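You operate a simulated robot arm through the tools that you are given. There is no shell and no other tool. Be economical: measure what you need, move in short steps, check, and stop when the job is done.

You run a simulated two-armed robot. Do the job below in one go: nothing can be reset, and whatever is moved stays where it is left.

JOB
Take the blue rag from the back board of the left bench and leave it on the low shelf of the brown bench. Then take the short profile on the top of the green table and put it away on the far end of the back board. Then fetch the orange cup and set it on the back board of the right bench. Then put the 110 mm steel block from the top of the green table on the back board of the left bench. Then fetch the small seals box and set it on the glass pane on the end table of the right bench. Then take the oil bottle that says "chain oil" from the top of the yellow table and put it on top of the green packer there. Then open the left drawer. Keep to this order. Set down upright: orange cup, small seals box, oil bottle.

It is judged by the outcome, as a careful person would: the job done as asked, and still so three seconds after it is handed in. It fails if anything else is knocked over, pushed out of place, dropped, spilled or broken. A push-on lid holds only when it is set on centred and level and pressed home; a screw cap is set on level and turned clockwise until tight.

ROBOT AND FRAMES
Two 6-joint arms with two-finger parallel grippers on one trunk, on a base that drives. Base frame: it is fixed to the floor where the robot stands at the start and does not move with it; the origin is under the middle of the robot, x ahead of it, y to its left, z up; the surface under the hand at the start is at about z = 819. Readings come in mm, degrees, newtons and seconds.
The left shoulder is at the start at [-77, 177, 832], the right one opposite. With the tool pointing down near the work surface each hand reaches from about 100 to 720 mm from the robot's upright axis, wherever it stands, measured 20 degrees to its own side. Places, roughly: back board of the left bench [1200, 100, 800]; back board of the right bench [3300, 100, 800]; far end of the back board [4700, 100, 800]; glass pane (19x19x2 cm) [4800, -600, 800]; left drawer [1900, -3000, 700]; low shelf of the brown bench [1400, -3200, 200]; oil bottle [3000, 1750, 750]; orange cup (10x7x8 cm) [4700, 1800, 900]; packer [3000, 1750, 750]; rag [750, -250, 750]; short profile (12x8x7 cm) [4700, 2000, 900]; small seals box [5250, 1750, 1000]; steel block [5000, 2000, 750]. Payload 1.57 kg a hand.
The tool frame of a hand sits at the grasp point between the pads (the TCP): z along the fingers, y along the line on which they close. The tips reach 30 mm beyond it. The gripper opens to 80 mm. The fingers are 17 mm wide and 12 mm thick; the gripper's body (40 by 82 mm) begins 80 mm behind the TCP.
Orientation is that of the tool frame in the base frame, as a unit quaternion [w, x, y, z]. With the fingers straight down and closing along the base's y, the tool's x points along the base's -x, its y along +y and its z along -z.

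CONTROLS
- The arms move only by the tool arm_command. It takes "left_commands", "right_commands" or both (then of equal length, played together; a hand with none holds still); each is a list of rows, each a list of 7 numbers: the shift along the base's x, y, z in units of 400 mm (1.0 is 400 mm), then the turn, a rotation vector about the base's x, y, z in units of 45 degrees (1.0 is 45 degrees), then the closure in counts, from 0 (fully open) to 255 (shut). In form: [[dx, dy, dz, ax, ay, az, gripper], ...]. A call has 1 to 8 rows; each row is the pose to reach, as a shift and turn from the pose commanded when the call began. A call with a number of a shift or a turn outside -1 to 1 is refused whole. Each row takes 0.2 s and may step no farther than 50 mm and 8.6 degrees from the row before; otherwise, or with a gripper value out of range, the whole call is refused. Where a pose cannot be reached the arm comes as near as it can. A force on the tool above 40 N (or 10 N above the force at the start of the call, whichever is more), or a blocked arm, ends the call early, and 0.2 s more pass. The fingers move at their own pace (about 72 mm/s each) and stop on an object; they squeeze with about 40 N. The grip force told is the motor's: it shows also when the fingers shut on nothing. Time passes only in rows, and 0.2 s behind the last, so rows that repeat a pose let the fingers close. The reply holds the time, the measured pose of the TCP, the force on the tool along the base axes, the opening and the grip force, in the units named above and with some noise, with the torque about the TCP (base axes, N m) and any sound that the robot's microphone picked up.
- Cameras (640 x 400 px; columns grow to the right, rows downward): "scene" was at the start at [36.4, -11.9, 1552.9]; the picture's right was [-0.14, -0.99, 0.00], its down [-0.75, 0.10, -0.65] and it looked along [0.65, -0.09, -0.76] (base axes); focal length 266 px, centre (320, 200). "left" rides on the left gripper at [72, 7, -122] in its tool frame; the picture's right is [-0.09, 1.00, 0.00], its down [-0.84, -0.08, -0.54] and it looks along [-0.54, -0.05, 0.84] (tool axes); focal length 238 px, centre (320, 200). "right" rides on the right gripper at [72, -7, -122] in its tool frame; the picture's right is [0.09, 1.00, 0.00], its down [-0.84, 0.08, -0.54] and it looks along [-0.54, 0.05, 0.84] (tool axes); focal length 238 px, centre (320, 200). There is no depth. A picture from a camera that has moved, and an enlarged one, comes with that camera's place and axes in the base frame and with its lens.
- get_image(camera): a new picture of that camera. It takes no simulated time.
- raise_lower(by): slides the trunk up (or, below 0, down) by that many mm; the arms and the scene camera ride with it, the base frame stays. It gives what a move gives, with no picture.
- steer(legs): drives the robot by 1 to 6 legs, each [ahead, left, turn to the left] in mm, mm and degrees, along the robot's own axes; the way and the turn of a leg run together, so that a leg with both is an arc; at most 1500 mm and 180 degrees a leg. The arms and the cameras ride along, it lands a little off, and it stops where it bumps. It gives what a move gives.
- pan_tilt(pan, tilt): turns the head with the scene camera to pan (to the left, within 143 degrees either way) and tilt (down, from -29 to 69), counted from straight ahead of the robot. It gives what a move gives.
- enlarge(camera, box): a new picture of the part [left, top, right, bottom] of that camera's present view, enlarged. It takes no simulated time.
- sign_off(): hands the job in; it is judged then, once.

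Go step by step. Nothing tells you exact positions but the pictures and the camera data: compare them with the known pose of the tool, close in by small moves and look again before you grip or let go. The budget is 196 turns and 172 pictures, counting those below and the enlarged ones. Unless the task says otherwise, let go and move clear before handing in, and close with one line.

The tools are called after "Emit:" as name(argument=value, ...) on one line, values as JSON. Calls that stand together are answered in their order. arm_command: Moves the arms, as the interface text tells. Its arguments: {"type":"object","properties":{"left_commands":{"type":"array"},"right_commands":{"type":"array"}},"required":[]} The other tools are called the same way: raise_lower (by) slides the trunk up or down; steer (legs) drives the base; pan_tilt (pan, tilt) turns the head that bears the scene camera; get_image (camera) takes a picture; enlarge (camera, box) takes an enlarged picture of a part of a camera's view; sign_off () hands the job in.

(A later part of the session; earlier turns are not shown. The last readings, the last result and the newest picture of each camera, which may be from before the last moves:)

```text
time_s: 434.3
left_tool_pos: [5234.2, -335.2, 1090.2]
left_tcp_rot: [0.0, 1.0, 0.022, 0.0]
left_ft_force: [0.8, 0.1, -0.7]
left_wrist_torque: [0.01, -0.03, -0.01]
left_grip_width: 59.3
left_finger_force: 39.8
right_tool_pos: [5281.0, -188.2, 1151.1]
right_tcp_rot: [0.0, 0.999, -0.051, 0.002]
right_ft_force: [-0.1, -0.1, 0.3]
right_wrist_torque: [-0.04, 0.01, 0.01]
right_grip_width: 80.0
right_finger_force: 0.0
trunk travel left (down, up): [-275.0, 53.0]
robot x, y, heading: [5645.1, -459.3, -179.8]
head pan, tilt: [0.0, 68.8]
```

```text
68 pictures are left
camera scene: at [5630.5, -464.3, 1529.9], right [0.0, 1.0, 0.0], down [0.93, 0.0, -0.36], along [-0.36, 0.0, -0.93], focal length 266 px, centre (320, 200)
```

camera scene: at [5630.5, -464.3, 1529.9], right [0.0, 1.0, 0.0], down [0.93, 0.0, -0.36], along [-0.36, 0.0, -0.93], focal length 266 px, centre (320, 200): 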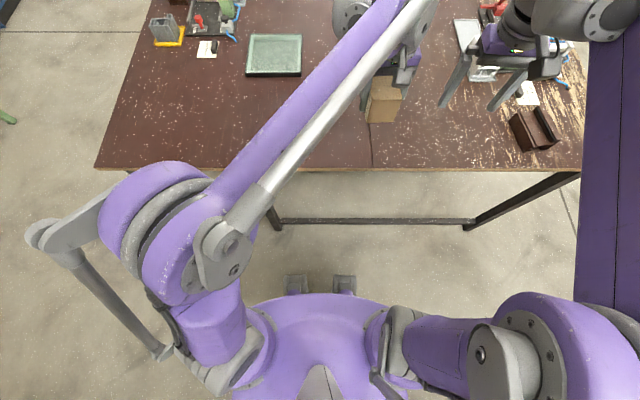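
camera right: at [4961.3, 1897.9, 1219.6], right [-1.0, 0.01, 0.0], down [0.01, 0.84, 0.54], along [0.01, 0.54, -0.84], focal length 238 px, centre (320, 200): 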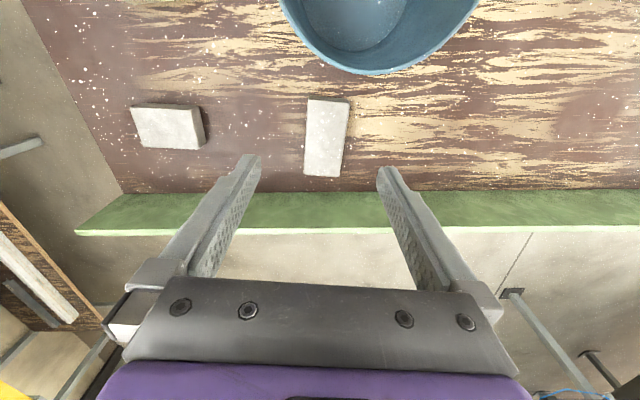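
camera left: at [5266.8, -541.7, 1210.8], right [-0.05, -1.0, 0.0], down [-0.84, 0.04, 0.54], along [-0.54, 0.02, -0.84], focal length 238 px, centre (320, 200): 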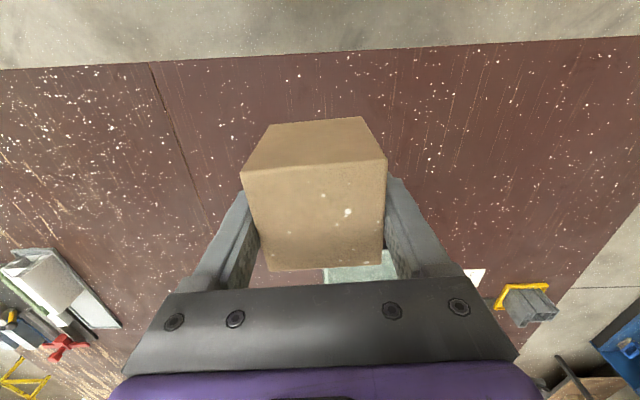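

My base reaches only ~155 mm ahead, so I can drive in safely. Then the hand goes over the pane centre.

Emit:
steer(legs=[[145, 0, 0]])

Emit:
arm_command(left_commands=[[-0.07, -0.09, -0.04, 0, 0, 0, 255], [-0.14, -0.18, -0.08, 0, 0, 0, 255], [-0.21, -0.27, -0.12, 0, 0, 0, 255], [-0.28, -0.36, -0.16, 0, 0, 0, 255], [-0.35, -0.45, -0.2, 0, 0, 0, 255], [-0.42, -0.54, -0.24, 0, 0, 0, 255], [-0.49, -0.62, -0.28, 0, 0, 0, 255], [-0.56, -0.7, -0.31, 0, 0, 0, 255]])

Emit:
pan_tilt(pan=8, tilt=48)

Emit:
get_image(camera="scene")

Emit:
get_image(camera="left")

```text
time_s: 435.6
left_tool_pos: [5086.7, -335.7, 1090.0]
left_tcp_rot: [0.0, 1.0, 0.023, 0.0]
left_ft_force: [-0.4, -0.5, -0.9]
left_wrist_torque: [-0.01, 0.0, 0.03]
left_grip_width: 59.4
left_finger_force: 39.4
right_tool_pos: [5135.1, -187.4, 1151.7]
right_tcp_rot: [-0.001, 0.999, -0.051, 0.002]
right_ft_force: [0.3, -0.4, -0.6]
right_wrist_torque: [0.02, -0.01, -0.02]
right_grip_width: 79.9
right_finger_force: 0.1
trunk travel left (down, up): [-275.0, 53.0]
robot x, y, heading: [5494.0, -465.0, -180.0]
head pan, tilt: [0.0, 68.8]
```

```text
time_s: 437.4
left_tool_pos: [4864.1, -617.8, 963.7]
left_tcp_rot: [0.0, 1.0, 0.023, 0.001]
left_ft_force: [-0.2, 0.5, -1.7]
left_wrist_torque: [0.0, 0.02, 0.0]
left_grip_width: 59.5
left_finger_force: 39.3
right_tool_pos: [5133.1, -189.0, 1151.7]
right_tcp_rot: [0.0, 0.999, -0.05, 0.002]
right_ft_force: [0.1, 0.0, 0.0]
right_wrist_torque: [0.01, -0.01, 0.0]
right_grip_width: 80.3
right_finger_force: 0.1
trunk travel left (down, up): [-275.0, 53.0]
robot x, y, heading: [5495.0, -460.4, -179.7]
head pan, tilt: [0.0, 68.8]
```

```text
time_s: 438.3
left_tool_pos: [4864.9, -616.9, 964.4]
left_tcp_rot: [0.0, 1.0, 0.023, 0.0]
left_ft_force: [-0.1, 1.1, -0.9]
left_wrist_torque: [-0.02, -0.01, 0.04]
left_grip_width: 59.6
left_finger_force: 40.0
right_tool_pos: [5134.5, -188.6, 1152.1]
right_tcp_rot: [-0.001, 0.999, -0.051, 0.001]
right_ft_force: [-1.0, 0.2, 0.4]
right_wrist_torque: [-0.03, -0.02, -0.03]
right_grip_width: 79.7
right_finger_force: 0.1
trunk travel left (down, up): [-275.0, 53.0]
robot x, y, heading: [5496.5, -464.0, -180.2]
head pan, tilt: [8.0, 48.0]
```

```text
67 pictures are left
camera scene: at [5461.1, -475.7, 1554.4], right [-0.14, 0.99, 0.0], down [0.74, 0.1, -0.67], along [-0.66, -0.09, -0.74], focal length 266 px, centre (320, 200)
```

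scene: 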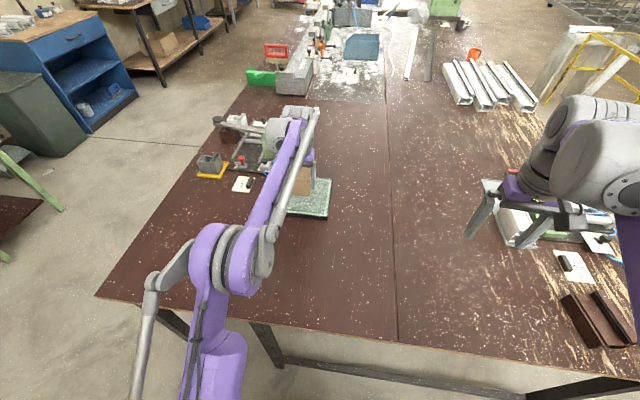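

```text
66 pictures are left
camera left: at [4937.1, -619.9, 1086.8], right [-0.05, -1.0, 0.0], down [-0.84, 0.04, 0.54], along [-0.54, 0.02, -0.84], focal length 238 px, centre (320, 200)
```

left: 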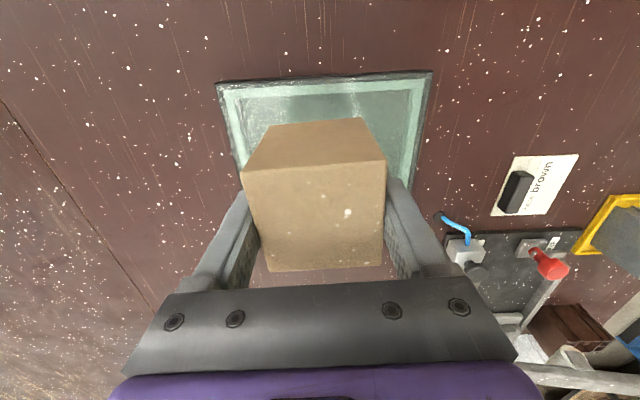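

The box is over the pane. I centre a bit more and lower gently.

Emit:
arm_command(left_commands=[[-0.03, -0.01, -0.04, 0, 0, 0, 255], [-0.065, -0.012, -0.08, 0, 0, 0, 255], [-0.065, -0.012, -0.12, 0, 0, 0, 255], [-0.065, -0.012, -0.14, 0, 0, 0, 255], [-0.065, -0.012, -0.148, 0, 0, 0, 255], [-0.065, -0.012, -0.155, 0, 0, 0, 255]])

Emit:
arm_command(left_commands=[[0, 0, -0.005, 0, 0, 0, 255], [0, 0, -0.01, 0, 0, 0, 255], [0, 0, -0.015, 0, 0, 0, 255]])

Emit:
get_image(camera="left")

```text
time_s: 439.7
left_tool_pos: [4837.1, -622.2, 904.3]
left_tcp_rot: [-0.001, 1.0, 0.022, -0.001]
left_ft_force: [-0.3, 1.4, -0.4]
left_wrist_torque: [0.01, 0.02, -0.01]
left_grip_width: 59.3
left_finger_force: 39.8
right_tool_pos: [5134.9, -187.6, 1151.2]
right_tcp_rot: [-0.001, 0.999, -0.05, 0.003]
right_ft_force: [0.0, 0.5, -0.1]
right_wrist_torque: [-0.01, 0.01, -0.01]
right_grip_width: 80.0
right_finger_force: 0.0
trunk travel left (down, up): [-275.0, 53.0]
robot x, y, heading: [5500.0, -463.9, -179.9]
head pan, tilt: [8.0, 48.0]
```

```text
time_s: 440.5
left_tool_pos: [4836.9, -621.2, 899.3]
left_tcp_rot: [0.0, 1.0, 0.023, -0.001]
left_ft_force: [-0.9, 0.0, -0.6]
left_wrist_torque: [-0.04, 0.03, 0.0]
left_grip_width: 59.4
left_finger_force: 40.1
right_tool_pos: [5134.0, -187.8, 1151.9]
right_tcp_rot: [-0.001, 0.999, -0.051, 0.001]
right_ft_force: [0.1, 0.2, -0.3]
right_wrist_torque: [0.01, 0.02, -0.01]
right_grip_width: 80.1
right_finger_force: 0.0
trunk travel left (down, up): [-275.0, 53.0]
robot x, y, heading: [5497.4, -463.5, -179.8]
head pan, tilt: [8.0, 48.0]
```

```text
65 pictures are left
camera left: at [4908.5, -624.0, 1020.0], right [-0.05, -1.0, 0.0], down [-0.84, 0.04, 0.54], along [-0.54, 0.02, -0.84], focal length 238 px, centre (320, 200)
```

left: 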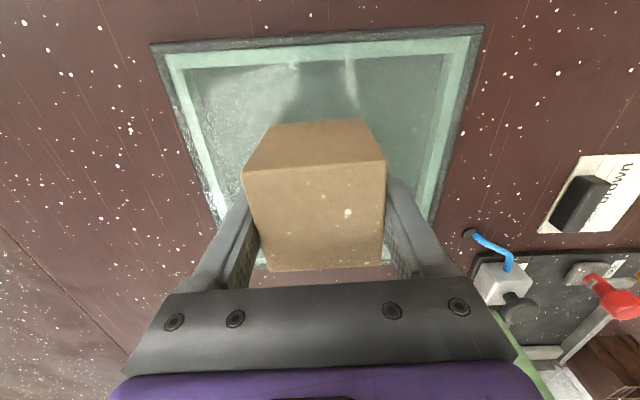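

Still slightly above the glass. I continue in 1.5 mm steps.

Emit:
arm_command(left_commands=[[0, 0, -0.004, 0, 0, 0, 255], [0, 0, -0.008, 0, 0, 0, 255], [0, 0, -0.012, 0, 0, 0, 255], [0, 0, -0.015, 0, 0, 0, 255]])

```text
time_s: 441.5
left_tool_pos: [4836.5, -622.2, 894.2]
left_tcp_rot: [0.0, 1.0, 0.024, 0.001]
left_ft_force: [-1.3, -0.7, 7.0]
left_wrist_torque: [0.12, 0.02, 0.04]
left_grip_width: 59.7
left_finger_force: 40.2
right_tool_pos: [5134.0, -188.5, 1151.8]
right_tcp_rot: [-0.001, 0.999, -0.051, 0.001]
right_ft_force: [-0.2, -0.4, -0.1]
right_wrist_torque: [0.01, -0.01, -0.01]
right_grip_width: 79.9
right_finger_force: 0.0
trunk travel left (down, up): [-275.0, 53.0]
robot x, y, heading: [5497.3, -462.0, -179.8]
head pan, tilt: [8.0, 48.0]
```

Light contact. I release and rise.

Emit:
arm_command(left_commands=[[0, 0, 0.001, 0, 0, 0, 150], [0, 0, 0.001, 0, 0, 0, 0], [0, 0, 0.001, 0, 0, 0, 0], [0, 0, 0.06, 0, 0, 0, 0], [0, 0, 0.16, 0, 0, 0, 0], [0.04, 0, 0.27, 0, 0, 0, 0], [0.1, 0, 0.37, 0, 0, 0, 0], [0.2, 0, 0.42, 0, 0, 0, 0]])

Emit:
get_image(camera="left")

```text
time_s: 443.3
left_tool_pos: [4918.9, -622.6, 1062.4]
left_tcp_rot: [-0.001, 1.0, 0.023, -0.001]
left_ft_force: [-0.3, 0.6, 0.9]
left_wrist_torque: [0.03, 0.03, 0.0]
left_grip_width: 79.9
left_finger_force: 0.1
right_tool_pos: [5136.3, -186.8, 1152.0]
right_tcp_rot: [0.0, 0.999, -0.051, 0.001]
right_ft_force: [0.6, -0.2, 0.7]
right_wrist_torque: [0.02, 0.02, -0.03]
right_grip_width: 79.9
right_finger_force: 0.3
trunk travel left (down, up): [-275.0, 53.0]
robot x, y, heading: [5495.1, -463.2, -180.0]
head pan, tilt: [8.0, 48.0]
```

```text
64 pictures are left
camera left: at [4991.5, -625.5, 1184.4], right [-0.05, -1.0, 0.0], down [-0.84, 0.04, 0.54], along [-0.54, 0.02, -0.84], focal length 238 px, centre (320, 200)
```

left: 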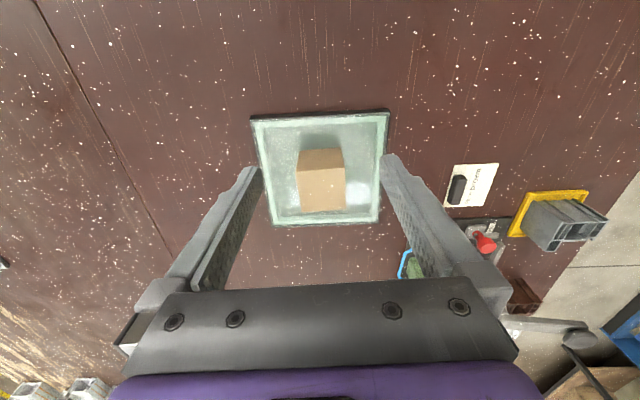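

Box stands on the pane. Next the oil bottle: back out, up the passage and along the corridor to the yellow table.

Emit:
steer(legs=[[-330, 0, 0], [0, -1450, 0], [1500, 0, 0], [1100, 0, 0], [0, 0, -90]])

Emit:
pan_tilt(pan=0, tilt=35)

Emit:
get_image(camera="scene")

```text
time_s: 473.6
left_tool_pos: [3054.1, 1438.8, 1061.9]
left_tcp_rot: [0.0, 0.736, -0.677, 0.0]
left_ft_force: [0.6, -0.1, 0.2]
left_wrist_torque: [0.02, 0.02, 0.01]
left_grip_width: 79.7
left_finger_force: 0.1
right_tool_pos: [3498.4, 1237.3, 1152.3]
right_tcp_rot: [0.0, -0.683, 0.73, -0.001]
right_ft_force: [0.0, 0.3, 0.2]
right_wrist_torque: [0.0, 0.01, 0.0]
right_grip_width: 80.1
right_finger_force: 0.1
trunk travel left (down, up): [-275.0, 53.0]
robot x, y, heading: [3235.6, 860.2, 92.2]
head pan, tilt: [8.0, 48.0]
```

```text
time_s: 474.4
left_tool_pos: [3056.4, 1437.3, 1060.5]
left_tcp_rot: [0.001, 0.735, -0.678, 0.0]
left_ft_force: [0.1, 1.1, -0.9]
left_wrist_torque: [0.0, 0.04, -0.01]
left_grip_width: 80.0
left_finger_force: 0.0
right_tool_pos: [3498.7, 1237.1, 1150.9]
right_tcp_rot: [0.0, -0.683, 0.73, -0.001]
right_ft_force: [1.3, -0.2, -0.4]
right_wrist_torque: [0.0, -0.01, 0.0]
right_grip_width: 79.8
right_finger_force: 0.1
trunk travel left (down, up): [-275.0, 53.0]
robot x, y, heading: [3234.2, 862.7, 91.8]
head pan, tilt: [0.0, 35.0]
```

```text
63 pictures are left
camera scene: at [3233.6, 909.6, 1573.5], right [1.0, 0.04, 0.0], down [0.02, -0.57, -0.82], along [-0.03, 0.82, -0.57], focal length 266 px, centre (320, 200)
```

scene: 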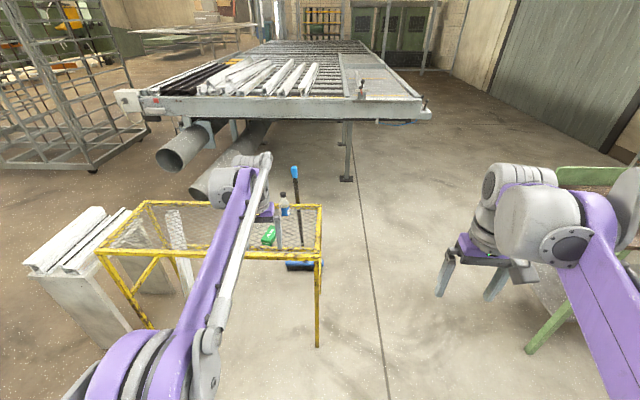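

I see the yellow frame table with bottles and a green item; a broom leans at its right/back. I pull the left hand back and zoom.

Emit:
arm_command(left_commands=[[-0.05, -0.1, 0.04, 0, 0, 0, 0], [-0.1, -0.2, 0.08, 0, 0, 0, 0], [-0.15, -0.3, 0.1, 0, 0, 0, 0], [-0.2, -0.4, 0.1, 0, 0, 0, 0]])

Emit:
enlarge(camera="scene", box=[160, 150, 340, 300])

```text
time_s: 475.4
left_tool_pos: [2974.8, 1277.1, 1102.9]
left_tcp_rot: [0.0, 0.736, -0.677, 0.001]
left_ft_force: [0.7, 0.0, 0.2]
left_wrist_torque: [0.0, 0.0, 0.01]
left_grip_width: 79.9
left_finger_force: 0.0
right_tool_pos: [3498.2, 1235.2, 1153.2]
right_tcp_rot: [0.001, -0.683, 0.73, -0.001]
right_ft_force: [0.6, 0.0, -0.9]
right_wrist_torque: [-0.02, 0.04, 0.01]
right_grip_width: 79.8
right_finger_force: 0.1
trunk travel left (down, up): [-275.0, 53.0]
robot x, y, heading: [3234.5, 866.4, 92.1]
head pan, tilt: [0.0, 35.0]
```

```text
2.67 times, centred on (250, 225) of scene
camera zoom: at [3233.5, 907.9, 1573.5], right [1.0, 0.04, 0.0], down [0.02, -0.57, -0.82], along [-0.03, 0.82, -0.57], focal length 710 px, centre (507, 133)
```

zoom: 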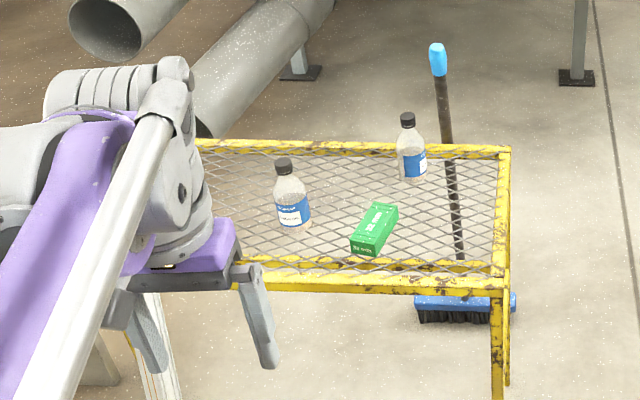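

Two similar bottles; I read the labels.

Emit:
enlarge(camera="scene", box=[224, 205, 254, 240])

Emit:
enlarge(camera="scene", box=[268, 188, 300, 225])

```text
11.43 times, centred on (239, 222) of scene
camera zoom: at [3233.5, 907.9, 1573.5], right [1.0, 0.04, 0.0], down [0.02, -0.57, -0.82], along [-0.03, 0.82, -0.57], focal length 3040 px, centre (1246, -57)
```

zoom: 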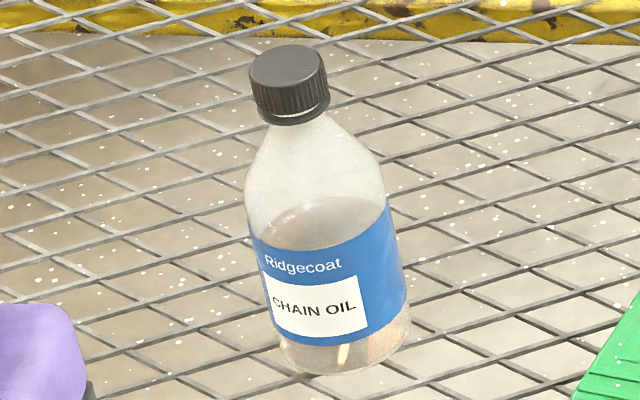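

```text
10.81 times, centred on (284, 206) of scene
camera zoom: at [3233.5, 907.9, 1573.5], right [1.0, 0.04, 0.0], down [0.02, -0.57, -0.82], along [-0.03, 0.82, -0.57], focal length 2876 px, centre (709, 130)
```

zoom: 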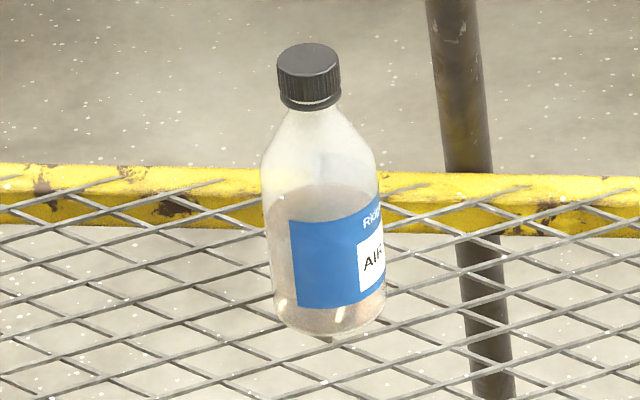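

The left bottle says CHAIN OIL, at about (2838,1806); the green packer is near (2985,1768). I move closer in line with them.

Emit:
steer(legs=[[0, 235, -2.1], [290, 0, 0]])

Emit:
pan_tilt(pan=0, tilt=45)

Emit:
get_image(camera="scene")

Emit:
get_image(camera="left")

```text
time_s: 479.6
left_tool_pos: [2747.2, 1569.3, 1101.3]
left_tcp_rot: [-0.001, 0.726, -0.688, 0.0]
left_ft_force: [0.3, 0.7, 0.6]
left_wrist_torque: [-0.04, 0.01, 0.0]
left_grip_width: 80.0
left_finger_force: 0.2
right_tool_pos: [3268.5, 1511.1, 1151.1]
right_tcp_rot: [0.0, -0.672, 0.74, -0.002]
right_ft_force: [0.0, 0.0, -0.5]
right_wrist_torque: [0.01, 0.02, 0.02]
right_grip_width: 80.0
right_finger_force: 0.0
trunk travel left (down, up): [-275.0, 53.0]
robot x, y, heading: [2992.9, 1145.5, 90.3]
head pan, tilt: [0.0, 35.0]
```

```text
time_s: 480.4
left_tool_pos: [2746.3, 1568.0, 1101.0]
left_tcp_rot: [0.0, 0.725, -0.688, 0.0]
left_ft_force: [-0.3, 0.3, -0.6]
left_wrist_torque: [-0.02, 0.01, 0.0]
left_grip_width: 80.1
left_finger_force: 0.0
right_tool_pos: [3269.2, 1510.3, 1152.8]
right_tcp_rot: [-0.001, -0.672, 0.74, -0.002]
right_ft_force: [-0.1, -0.4, -0.4]
right_wrist_torque: [0.03, -0.03, 0.01]
right_grip_width: 79.9
right_finger_force: 0.1
trunk travel left (down, up): [-275.0, 53.0]
robot x, y, heading: [2995.2, 1144.7, 90.3]
head pan, tilt: [0.0, 45.0]
```

```text
59 pictures are left
camera scene: at [2994.9, 1185.4, 1558.7], right [1.0, 0.01, 0.0], down [0.01, -0.71, -0.71], along [-0.01, 0.71, -0.71], focal length 266 px, centre (320, 200)
```

scene: 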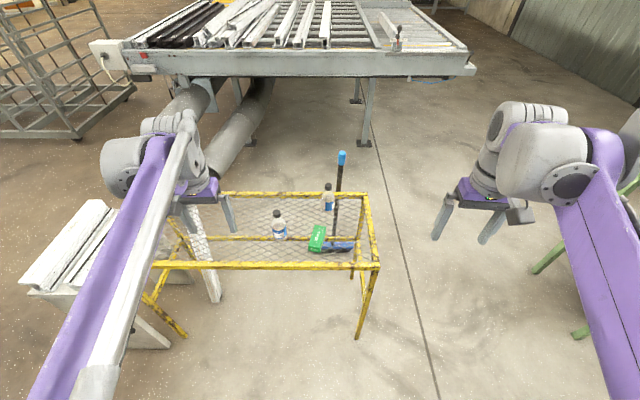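

```text
58 pictures are left
camera left: at [2744.9, 1497.1, 1223.7], right [-1.0, 0.04, 0.0], down [0.03, 0.84, 0.54], along [0.02, 0.54, -0.84], focal length 238 px, centre (320, 200)
```

left: 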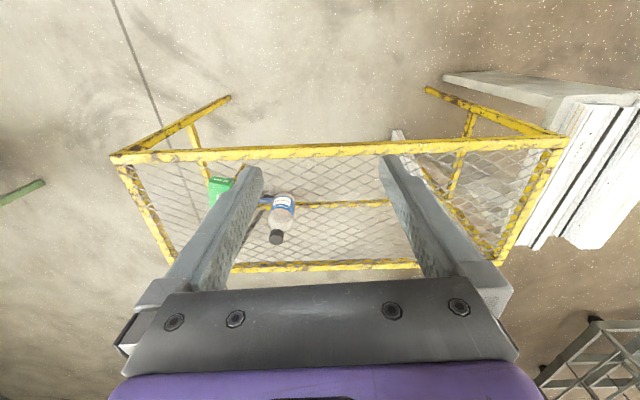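

I zoom both views on bottle and packer for exact positions.

Emit:
enlarge(camera="scene", box=[255, 180, 345, 265])

Emit:
enlarge(camera="left", box=[195, 160, 325, 260])

```text
4.71 times, centred on (300, 222) of scene
camera zoom: at [2994.9, 1185.4, 1558.7], right [1.0, 0.01, 0.0], down [0.01, -0.71, -0.71], along [-0.01, 0.71, -0.71], focal length 1252 px, centre (414, 94)
```

zoom: 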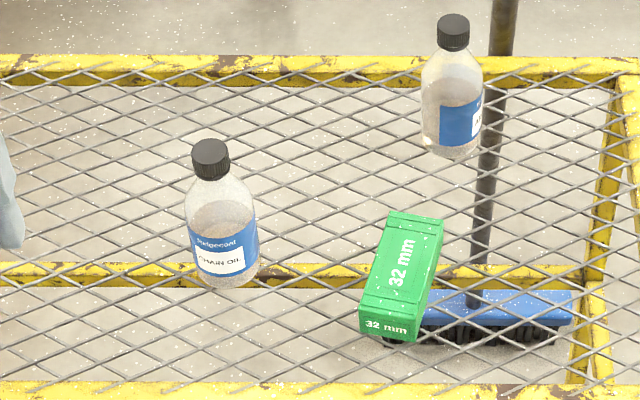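

```text
4.00 times, centred on (260, 210) of left
camera zoom: at [2744.9, 1497.1, 1223.7], right [-1.0, 0.04, 0.0], down [0.03, 0.84, 0.54], along [0.02, 0.54, -0.84], focal length 953 px, centre (560, 160)
```

zoom: 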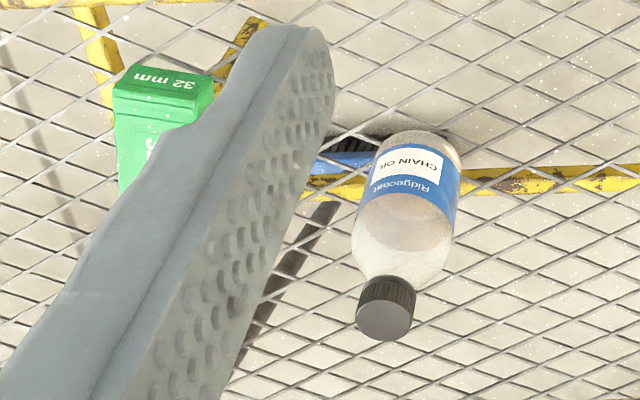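

Bottle: axis (2842,1807), z 735–881, Ø57. Packer top z≈766, centre (2984,1789), ~48×100. I move the left hand above the bottle.

Emit:
arm_command(left_commands=[[0.035, 0.085, -0.04, 0, 0, 0, 0], [0.07, 0.17, -0.08, 0, 0, 0, 0], [0.105, 0.255, -0.13, 0, 0, 0, 0], [0.14, 0.34, -0.18, 0, 0, 0, 0], [0.175, 0.425, -0.23, 0, 0, 0, 0], [0.21, 0.51, -0.28, 0, 0, 0, 0], [0.24, 0.597, -0.33, 0, 0, 0, 0], [0.24, 0.597, -0.35, 0, 0, 0, 0]])

Emit:
get_image(camera="left")

Emit:
enlarge(camera="scene", box=[220, 150, 370, 270])

```text
time_s: 482.2
left_tool_pos: [2843.2, 1807.1, 963.2]
left_tcp_rot: [0.0, 0.726, -0.688, -0.001]
left_ft_force: [0.2, -0.2, -0.1]
left_wrist_torque: [0.0, 0.02, -0.01]
left_grip_width: 80.1
left_finger_force: 0.0
right_tool_pos: [3268.8, 1509.4, 1152.0]
right_tcp_rot: [0.0, -0.673, 0.74, -0.001]
right_ft_force: [0.2, 0.5, 0.1]
right_wrist_torque: [0.04, 0.01, -0.01]
right_grip_width: 80.0
right_finger_force: 0.0
trunk travel left (down, up): [-275.0, 53.0]
robot x, y, heading: [2992.6, 1146.2, 90.4]
head pan, tilt: [0.0, 45.0]
```

```text
55 pictures are left
camera left: at [2840.6, 1735.2, 1084.6], right [-1.0, 0.04, 0.0], down [0.03, 0.84, 0.54], along [0.02, 0.54, -0.84], focal length 238 px, centre (320, 200)
```

left: 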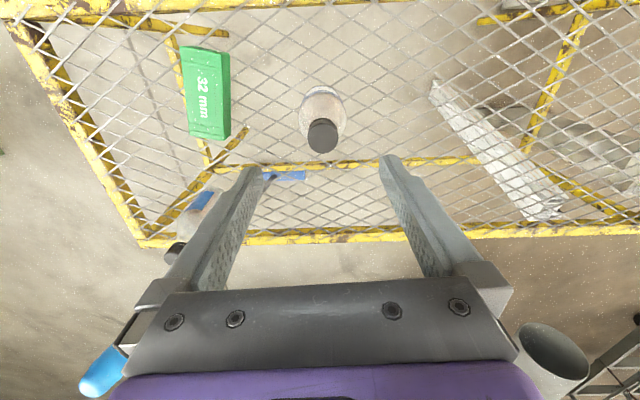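

```text
3.33 times, centred on (295, 210) of scene
camera zoom: at [2994.8, 1184.0, 1558.7], right [1.0, 0.01, 0.0], down [0.01, -0.71, -0.71], along [-0.01, 0.71, -0.71], focal length 887 px, centre (403, 167)
```

zoom: 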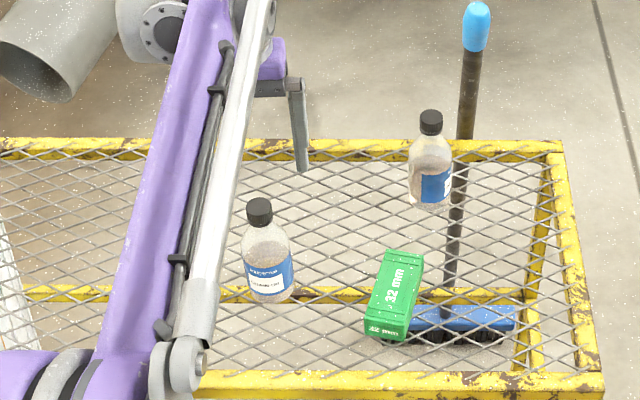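

Centred over the cap; the broom handle tip (3072,2002) stays clear. Lowering around the bottle.

Emit:
arm_command(left_commands=[[-0.003, 0, -0.09, 0, 0, 0, 0], [-0.003, 0, -0.18, 0, 0, 0, 0], [-0.003, 0, -0.25, 0, 0, 0, 0], [-0.003, 0, -0.3, 0, 0, 0, 0], [-0.003, 0, -0.34, 0, 0, 0, 0], [-0.003, 0, -0.375, 0, 0, 0, 0]])

Emit:
get_image(camera="left")

```text
time_s: 483.6
left_tool_pos: [2841.5, 1808.8, 812.6]
left_tcp_rot: [0.0, 0.726, -0.688, 0.0]
left_ft_force: [0.3, 0.2, 0.1]
left_wrist_torque: [-0.04, 0.0, -0.02]
left_grip_width: 80.1
left_finger_force: 0.0
right_tool_pos: [3268.5, 1510.9, 1151.1]
right_tcp_rot: [0.0, -0.672, 0.74, -0.002]
right_ft_force: [0.3, 0.5, -0.7]
right_wrist_torque: [0.01, 0.02, 0.02]
right_grip_width: 80.2
right_finger_force: 0.1
trunk travel left (down, up): [-275.0, 53.0]
robot x, y, heading: [2991.1, 1146.5, 90.3]
head pan, tilt: [0.0, 45.0]
```

```text
53 pictures are left
camera left: at [2839.7, 1737.0, 934.2], right [-1.0, 0.04, 0.0], down [0.03, 0.84, 0.54], along [0.02, 0.54, -0.84], focal length 238 px, centre (320, 200)
```

left: 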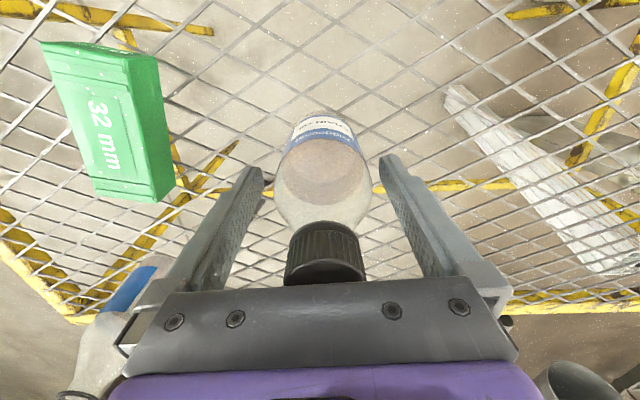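

Bottle is between the jaws. Close and lift slowly.

Emit:
arm_command(left_commands=[[0, 0, 0, 0, 0, 0, 255], [0, 0, 0, 0, 0, 0, 255], [0, 0, 0, 0, 0, 0, 255], [0, 0, 0.01, 0, 0, 0, 255], [0, 0, 0.03, 0, 0, 0, 255], [0, 0, 0.06, 0, 0, 0, 255]])

Emit:
get_image(camera="left")

```text
time_s: 485.0
left_tool_pos: [2843.3, 1808.2, 837.0]
left_tcp_rot: [0.001, 0.726, -0.688, 0.0]
left_ft_force: [-0.2, 0.2, -0.3]
left_wrist_torque: [0.01, 0.04, 0.0]
left_grip_width: 50.8
left_finger_force: 39.9
right_tool_pos: [3268.2, 1512.0, 1151.5]
right_tcp_rot: [0.0, -0.672, 0.74, -0.001]
right_ft_force: [-0.6, 0.4, 0.4]
right_wrist_torque: [0.01, -0.02, 0.02]
right_grip_width: 79.8
right_finger_force: 0.1
trunk travel left (down, up): [-275.0, 53.0]
robot x, y, heading: [2997.3, 1148.4, 90.5]
head pan, tilt: [0.0, 45.0]
```

```text
52 pictures are left
camera left: at [2840.3, 1736.0, 958.3], right [-1.0, 0.04, 0.0], down [0.03, 0.84, 0.54], along [0.02, 0.54, -0.84], focal length 238 px, centre (320, 200)
```

left: 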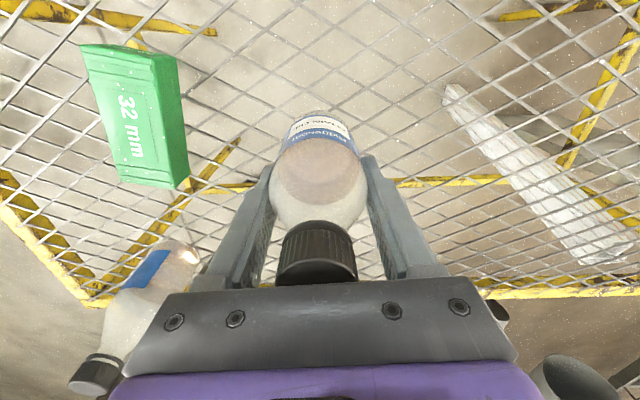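

I confirm from the head camera that the bottle hangs straight.

Emit:
arm_command(left_commands=[[0, 0, 0.06, 0, 0, 0, 255], [0, 0, 0.12, 0, 0, 0, 255]])

Emit:
enlarge(camera="scene", box=[220, 150, 370, 270])

```text
time_s: 485.6
left_tool_pos: [2843.3, 1807.3, 883.6]
left_tcp_rot: [0.0, 0.726, -0.688, -0.001]
left_ft_force: [0.2, 0.4, -1.2]
left_wrist_torque: [-0.01, 0.01, -0.01]
left_grip_width: 50.6
left_finger_force: 40.2
right_tool_pos: [3268.4, 1511.8, 1151.2]
right_tcp_rot: [0.0, -0.673, 0.74, -0.002]
right_ft_force: [0.3, 0.2, -0.2]
right_wrist_torque: [0.01, 0.04, -0.01]
right_grip_width: 79.9
right_finger_force: 0.1
trunk travel left (down, up): [-275.0, 53.0]
robot x, y, heading: [2992.9, 1145.0, 90.3]
head pan, tilt: [0.0, 45.0]
```

```text
3.33 times, centred on (295, 210) of scene
camera zoom: at [2995.0, 1185.2, 1558.7], right [1.0, 0.01, 0.0], down [0.01, -0.71, -0.71], along [-0.01, 0.71, -0.71], focal length 887 px, centre (403, 167)
```

zoom: 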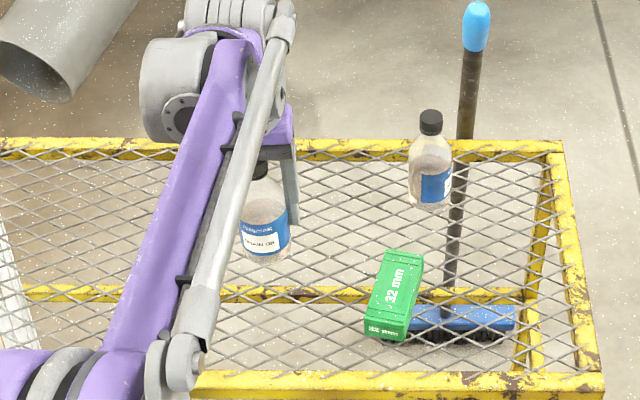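

Bottle held upright. I carry it over the packer centre (2984,1789).

Emit:
arm_command(left_commands=[[0.09, -0.01, 0.03, 0, 0, 0, 255], [0.18, -0.02, 0.03, 0, 0, 0, 255], [0.27, -0.034, 0.03, 0, 0, 0, 255], [0.352, -0.044, 0.03, 0, 0, 0, 255], [0.352, -0.044, 0, 0, 0, 0, 255]])

Emit:
enlarge(camera="scene", box=[260, 160, 380, 270])

Emit:
get_image(camera="left")

```text
time_s: 486.8
left_tool_pos: [2984.3, 1791.3, 885.5]
left_tcp_rot: [0.001, 0.725, -0.688, 0.0]
left_ft_force: [1.2, -0.2, -1.3]
left_wrist_torque: [0.02, -0.01, -0.02]
left_grip_width: 50.7
left_finger_force: 39.9
right_tool_pos: [3267.0, 1511.6, 1151.8]
right_tcp_rot: [-0.001, -0.672, 0.74, -0.003]
right_ft_force: [0.3, -0.9, -1.4]
right_wrist_torque: [-0.01, 0.0, 0.01]
right_grip_width: 79.9
right_finger_force: 0.0
trunk travel left (down, up): [-275.0, 53.0]
robot x, y, heading: [2996.2, 1145.1, 90.0]
head pan, tilt: [0.0, 45.0]
```

```text
3.64 times, centred on (320, 215) of scene
camera zoom: at [2994.3, 1185.5, 1558.7], right [1.0, 0.01, 0.0], down [0.01, -0.71, -0.71], along [-0.01, 0.71, -0.71], focal length 967 px, centre (320, 146)
```

zoom: 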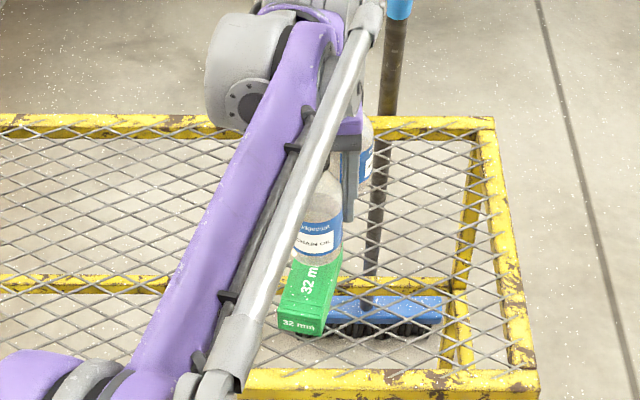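

```text
49 pictures are left
camera left: at [2981.5, 1719.8, 1006.3], right [-1.0, 0.04, 0.0], down [0.03, 0.84, 0.54], along [0.02, 0.54, -0.84], focal length 238 px, centre (320, 200)
```

left: 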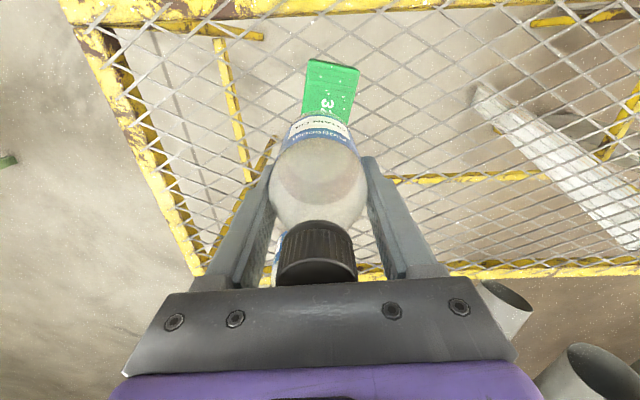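

I trim 4 mm left and lower toward the packer top.

Emit:
arm_command(left_commands=[[-0.01, -0.008, -0.03, 0, 0, 0, 255], [-0.01, -0.008, -0.06, 0, 0, 0, 255], [-0.01, -0.008, -0.08, 0, 0, 0, 255], [-0.01, -0.008, -0.088, 0, 0, 0, 255]])

Emit:
enlarge(camera="scene", box=[280, 190, 370, 270])

Emit:
enlarge(camera="left", box=[250, 20, 410, 160])

```text
time_s: 487.8
left_tool_pos: [2977.7, 1786.9, 848.6]
left_tcp_rot: [-0.001, 0.725, -0.689, 0.001]
left_ft_force: [0.6, -0.4, -0.6]
left_wrist_torque: [0.01, -0.02, -0.03]
left_grip_width: 50.4
left_finger_force: 39.9
right_tool_pos: [3268.0, 1510.9, 1151.0]
right_tcp_rot: [-0.001, -0.673, 0.74, -0.001]
right_ft_force: [-0.4, 0.1, 0.2]
right_wrist_torque: [0.0, -0.03, -0.02]
right_grip_width: 79.9
right_finger_force: 0.1
trunk travel left (down, up): [-275.0, 53.0]
robot x, y, heading: [2996.4, 1141.0, 90.5]
head pan, tilt: [0.0, 45.0]
```

```text
5.00 times, centred on (325, 230) of scene
camera zoom: at [2994.9, 1185.4, 1558.7], right [1.0, 0.01, 0.0], down [0.01, -0.71, -0.71], along [-0.01, 0.71, -0.71], focal length 1330 px, centre (295, 50)
```

zoom: 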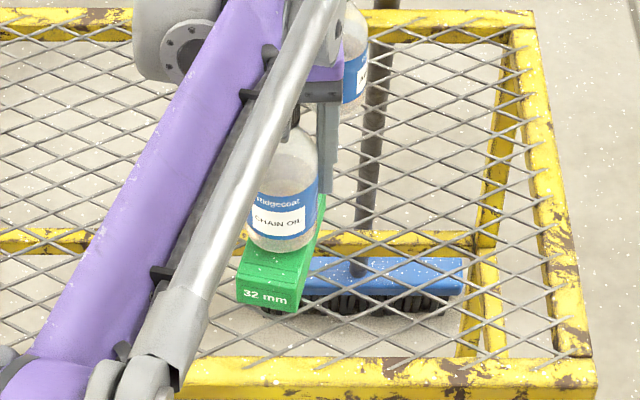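

```text
2.86 times, centred on (330, 90) of left
camera zoom: at [2976.5, 1714.7, 970.6], right [-1.0, 0.04, 0.0], down [0.03, 0.84, 0.54], along [0.02, 0.54, -0.84], focal length 681 px, centre (291, 514)
```

zoom: 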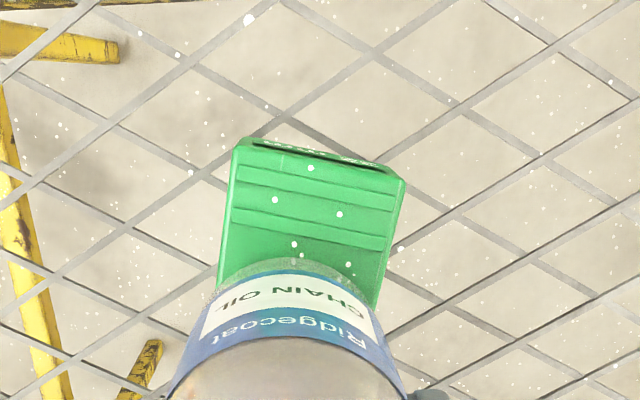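

Well centred on the packer in both views. I lower in tiny steps to contact.

Emit:
arm_command(left_commands=[[0, 0, -0.004, 0, 0, 0, 255], [0, 0, -0.008, 0, 0, 0, 255], [0, 0, -0.012, 0, 0, 0, 255], [0, 0, -0.015, 0, 0, 0, 255]])

```text
time_s: 488.8
left_tool_pos: [2980.1, 1786.4, 845.0]
left_tcp_rot: [0.0, 0.726, -0.688, -0.001]
left_ft_force: [-1.1, 3.7, 14.7]
left_wrist_torque: [0.08, -0.05, 0.02]
left_grip_width: 50.1
left_finger_force: 39.6
right_tool_pos: [3269.1, 1510.5, 1152.0]
right_tcp_rot: [-0.001, -0.672, 0.74, -0.002]
right_ft_force: [0.2, 0.2, 0.9]
right_wrist_torque: [0.04, 0.01, 0.01]
right_grip_width: 80.1
right_finger_force: 0.1
trunk travel left (down, up): [-275.0, 53.0]
robot x, y, heading: [2998.4, 1146.7, 90.3]
head pan, tilt: [0.0, 45.0]
```

Seated. I relieve the pressure, open and rise straight up.

Emit:
arm_command(left_commands=[[0, 0, 0.004, 0, 0, 0, 255], [0, 0, 0.004, 0, 0, 0, 200], [0, 0, 0.004, 0, 0, 0, 120], [0, 0, 0.004, 0, 0, 0, 0], [0, 0, 0.004, 0, 0, 0, 0], [0, 0, 0.06, 0, 0, 0, 0], [0, 0, 0.15, 0, 0, 0, 0], [0, 0, 0.26, 0, 0, 0, 0]])

Emit:
arm_command(left_commands=[[0, 0, 0.1, 0, 0, 0, 0], [0, 0, 0.15, 0, 0, 0, 0], [-0.05, -0.1, 0.18, 0, 0, 0, 0], [-0.1, -0.2, 0.22, 0, 0, 0, 0], [-0.15, -0.3, 0.25, 0, 0, 0, 0], [-0.2, -0.4, 0.26, 0, 0, 0, 0]])

Emit:
enlarge(camera="scene", box=[260, 160, 380, 270])

```text
time_s: 490.6
left_tool_pos: [2980.0, 1786.9, 947.6]
left_tcp_rot: [0.0, 0.725, -0.689, -0.001]
left_ft_force: [0.8, 0.4, -0.4]
left_wrist_torque: [0.0, -0.01, 0.01]
left_grip_width: 80.1
left_finger_force: 0.0
right_tool_pos: [3268.8, 1511.8, 1152.1]
right_tcp_rot: [0.0, -0.672, 0.74, -0.001]
right_ft_force: [0.2, -0.6, -0.1]
right_wrist_torque: [0.0, -0.02, 0.0]
right_grip_width: 80.1
right_finger_force: 0.0
trunk travel left (down, up): [-275.0, 53.0]
robot x, y, heading: [2993.7, 1144.8, 90.5]
head pan, tilt: [0.0, 45.0]
```

```text
time_s: 492.0
left_tool_pos: [2899.0, 1624.9, 1051.9]
left_tcp_rot: [0.001, 0.725, -0.689, 0.0]
left_ft_force: [-0.6, 0.2, 0.4]
left_wrist_torque: [0.01, 0.01, 0.0]
left_grip_width: 80.2
left_finger_force: 0.1
left hand out of reach, approached as far as the arm can: row 2
right_tool_pos: [3267.4, 1509.2, 1151.7]
right_tcp_rot: [0.0, -0.673, 0.74, -0.001]
right_ft_force: [-0.5, 0.0, 1.2]
right_wrist_torque: [0.0, -0.03, 0.01]
right_grip_width: 79.9
right_finger_force: 0.0
trunk travel left (down, up): [-275.0, 53.0]
robot x, y, heading: [2994.0, 1148.1, 90.4]
head pan, tilt: [0.0, 45.0]
```

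```text
3.64 times, centred on (320, 215) of scene
camera zoom: at [2994.4, 1183.5, 1558.7], right [1.0, 0.01, 0.0], down [0.01, -0.71, -0.71], along [-0.01, 0.71, -0.71], focal length 967 px, centre (320, 146)
```

zoom: 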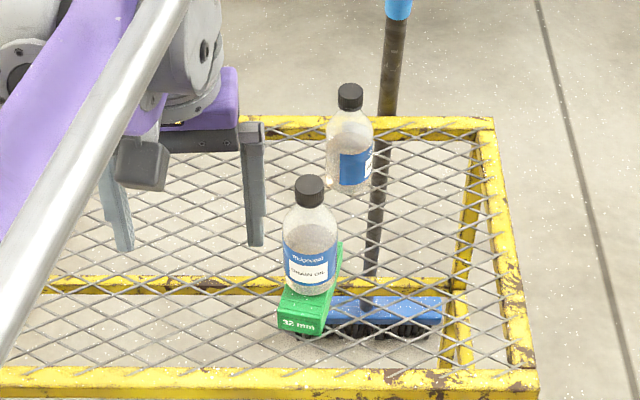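

The oil bottle stands upright on the green packer. Last: the left drawer of the brown bench. I drive back round the start end.

Emit:
steer(legs=[[-150, 0, 0], [0, 0, 89.6], [1500, 0, 0], [1500, 0, 0], [250, 0, 0]])

```text
time_s: 512.5
left_tool_pos: [-710.3, 1031.6, 1051.6]
left_tcp_rot: [0.0, 1.0, 0.002, 0.0]
left_ft_force: [-0.4, -0.2, -0.3]
left_wrist_torque: [0.0, 0.0, -0.01]
left_grip_width: 80.3
left_finger_force: 0.1
right_tool_pos: [-577.4, 1395.5, 1152.0]
right_tcp_rot: [0.0, 0.997, -0.072, 0.002]
right_ft_force: [0.5, -0.1, -0.4]
right_wrist_torque: [0.0, -0.01, -0.02]
right_grip_width: 79.9
right_finger_force: 0.0
trunk travel left (down, up): [-275.0, 53.0]
robot x, y, heading: [-224.7, 1104.8, 177.7]
head pan, tilt: [0.0, 45.0]
```

Emit:
steer(legs=[[0, 0, 92.3], [1500, 0, 0], [1400, 0, 0], [0, 1500, 0], [0, 700, 0]])

Emit:
pan_tilt(pan=0, tilt=38)

Emit:
get_image(camera="scene")

```text
time_s: 549.4
left_tool_pos: [2007.3, -2313.3, 1050.3]
left_tcp_rot: [0.0, 0.698, 0.716, 0.0]
left_ft_force: [-0.3, -0.1, -0.2]
left_wrist_torque: [0.01, 0.01, -0.01]
left_grip_width: 80.0
left_finger_force: 0.0
right_tool_pos: [1641.6, -2188.2, 1152.5]
right_tcp_rot: [-0.002, 0.75, 0.662, 0.001]
right_ft_force: [-0.8, -0.5, -0.5]
right_wrist_torque: [0.01, -0.02, -0.02]
right_grip_width: 79.9
right_finger_force: 0.2
trunk travel left (down, up): [-275.0, 53.0]
robot x, y, heading: [1923.8, -1832.5, -91.0]
head pan, tilt: [0.0, 45.0]
```

```text
time_s: 550.1
left_tool_pos: [2007.9, -2312.7, 1051.0]
left_tcp_rot: [-0.001, 0.699, 0.715, 0.0]
left_ft_force: [-0.4, 0.4, -1.3]
left_wrist_torque: [-0.01, 0.02, -0.01]
left_grip_width: 79.9
left_finger_force: 0.1
right_tool_pos: [1641.2, -2187.4, 1152.4]
right_tcp_rot: [-0.001, 0.749, 0.662, 0.0]
right_ft_force: [0.0, -0.7, 0.0]
right_wrist_torque: [0.0, 0.0, -0.01]
right_grip_width: 80.1
right_finger_force: 0.1
trunk travel left (down, up): [-275.0, 53.0]
robot x, y, heading: [1929.7, -1831.7, -91.2]
head pan, tilt: [0.0, 38.0]
```

```text
45 pictures are left
camera scene: at [1924.6, -1877.3, 1568.9], right [-1.0, 0.02, 0.0], down [0.01, 0.62, -0.79], along [-0.01, -0.79, -0.62], focal length 266 px, centre (320, 200)
```

scene: 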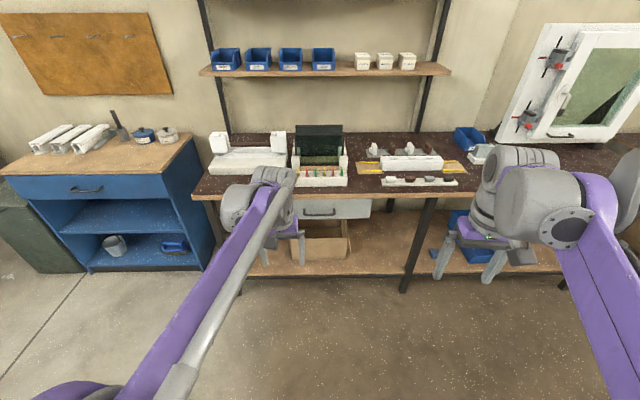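

The left drawer's bow handle is at about (1905,-2830,759). I zoom on it.

Emit:
enlarge(camera="scene", box=[280, 185, 380, 235])

Emit:
steer(legs=[[0, -190, 1.2]])

Emit:
arm_command(left_commands=[[0, 0, -0.05, -0.18, 0, 0, 0], [0, 0, -0.1, -0.36, 0, 0, 0], [0, 0, -0.15, -0.54, 0, 0, 0], [0, 0, -0.2, -0.72, 0, 0, 0], [0, 0, -0.25, -0.9, 0, 0, 0], [0, 0, -0.3, -1, 0, 0, 0]])

```text
6.40 times, centred on (330, 210) of scene
camera zoom: at [1924.6, -1877.3, 1568.9], right [-1.0, 0.02, 0.0], down [0.01, 0.62, -0.79], along [-0.01, -0.79, -0.62], focal length 1703 px, centre (256, 136)
```

zoom: 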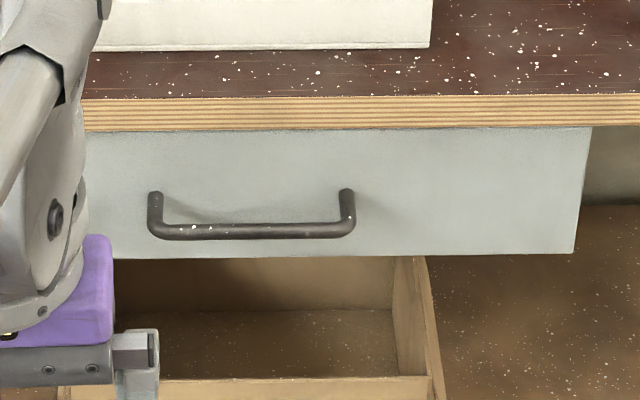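

```text
time_s: 552.4
left_tool_pos: [1825.9, -2310.5, 1051.0]
left_tcp_rot: [-0.001, 0.691, 0.723, 0.0]
left_ft_force: [-0.1, 0.1, -0.6]
left_wrist_torque: [-0.01, -0.04, -0.02]
left_grip_width: 80.2
left_finger_force: 0.1
right_tool_pos: [1458.5, -2192.1, 1151.8]
right_tcp_rot: [-0.002, 0.743, 0.669, 0.0]
right_ft_force: [0.6, 0.6, 0.3]
right_wrist_torque: [0.02, -0.02, 0.0]
right_grip_width: 79.8
right_finger_force: 0.1
trunk travel left (down, up): [-275.0, 53.0]
robot x, y, heading: [1730.9, -1828.8, -90.1]
head pan, tilt: [0.0, 38.0]
```

```text
time_s: 553.8
left_tool_pos: [1827.1, -2310.9, 930.0]
left_tcp_rot: [0.264, 0.639, 0.668, -0.277]
left_ft_force: [-0.3, 0.2, -0.1]
left_wrist_torque: [-0.02, 0.0, 0.02]
left_grip_width: 80.4
left_finger_force: 0.0
right_tool_pos: [1458.0, -2191.6, 1151.9]
right_tcp_rot: [-0.002, 0.742, 0.67, 0.0]
right_ft_force: [0.7, 0.1, 0.5]
right_wrist_torque: [-0.02, -0.01, 0.02]
right_grip_width: 80.1
right_finger_force: 0.0
trunk travel left (down, up): [-275.0, 53.0]
robot x, y, heading: [1732.9, -1828.6, -89.7]
head pan, tilt: [0.0, 38.0]
```

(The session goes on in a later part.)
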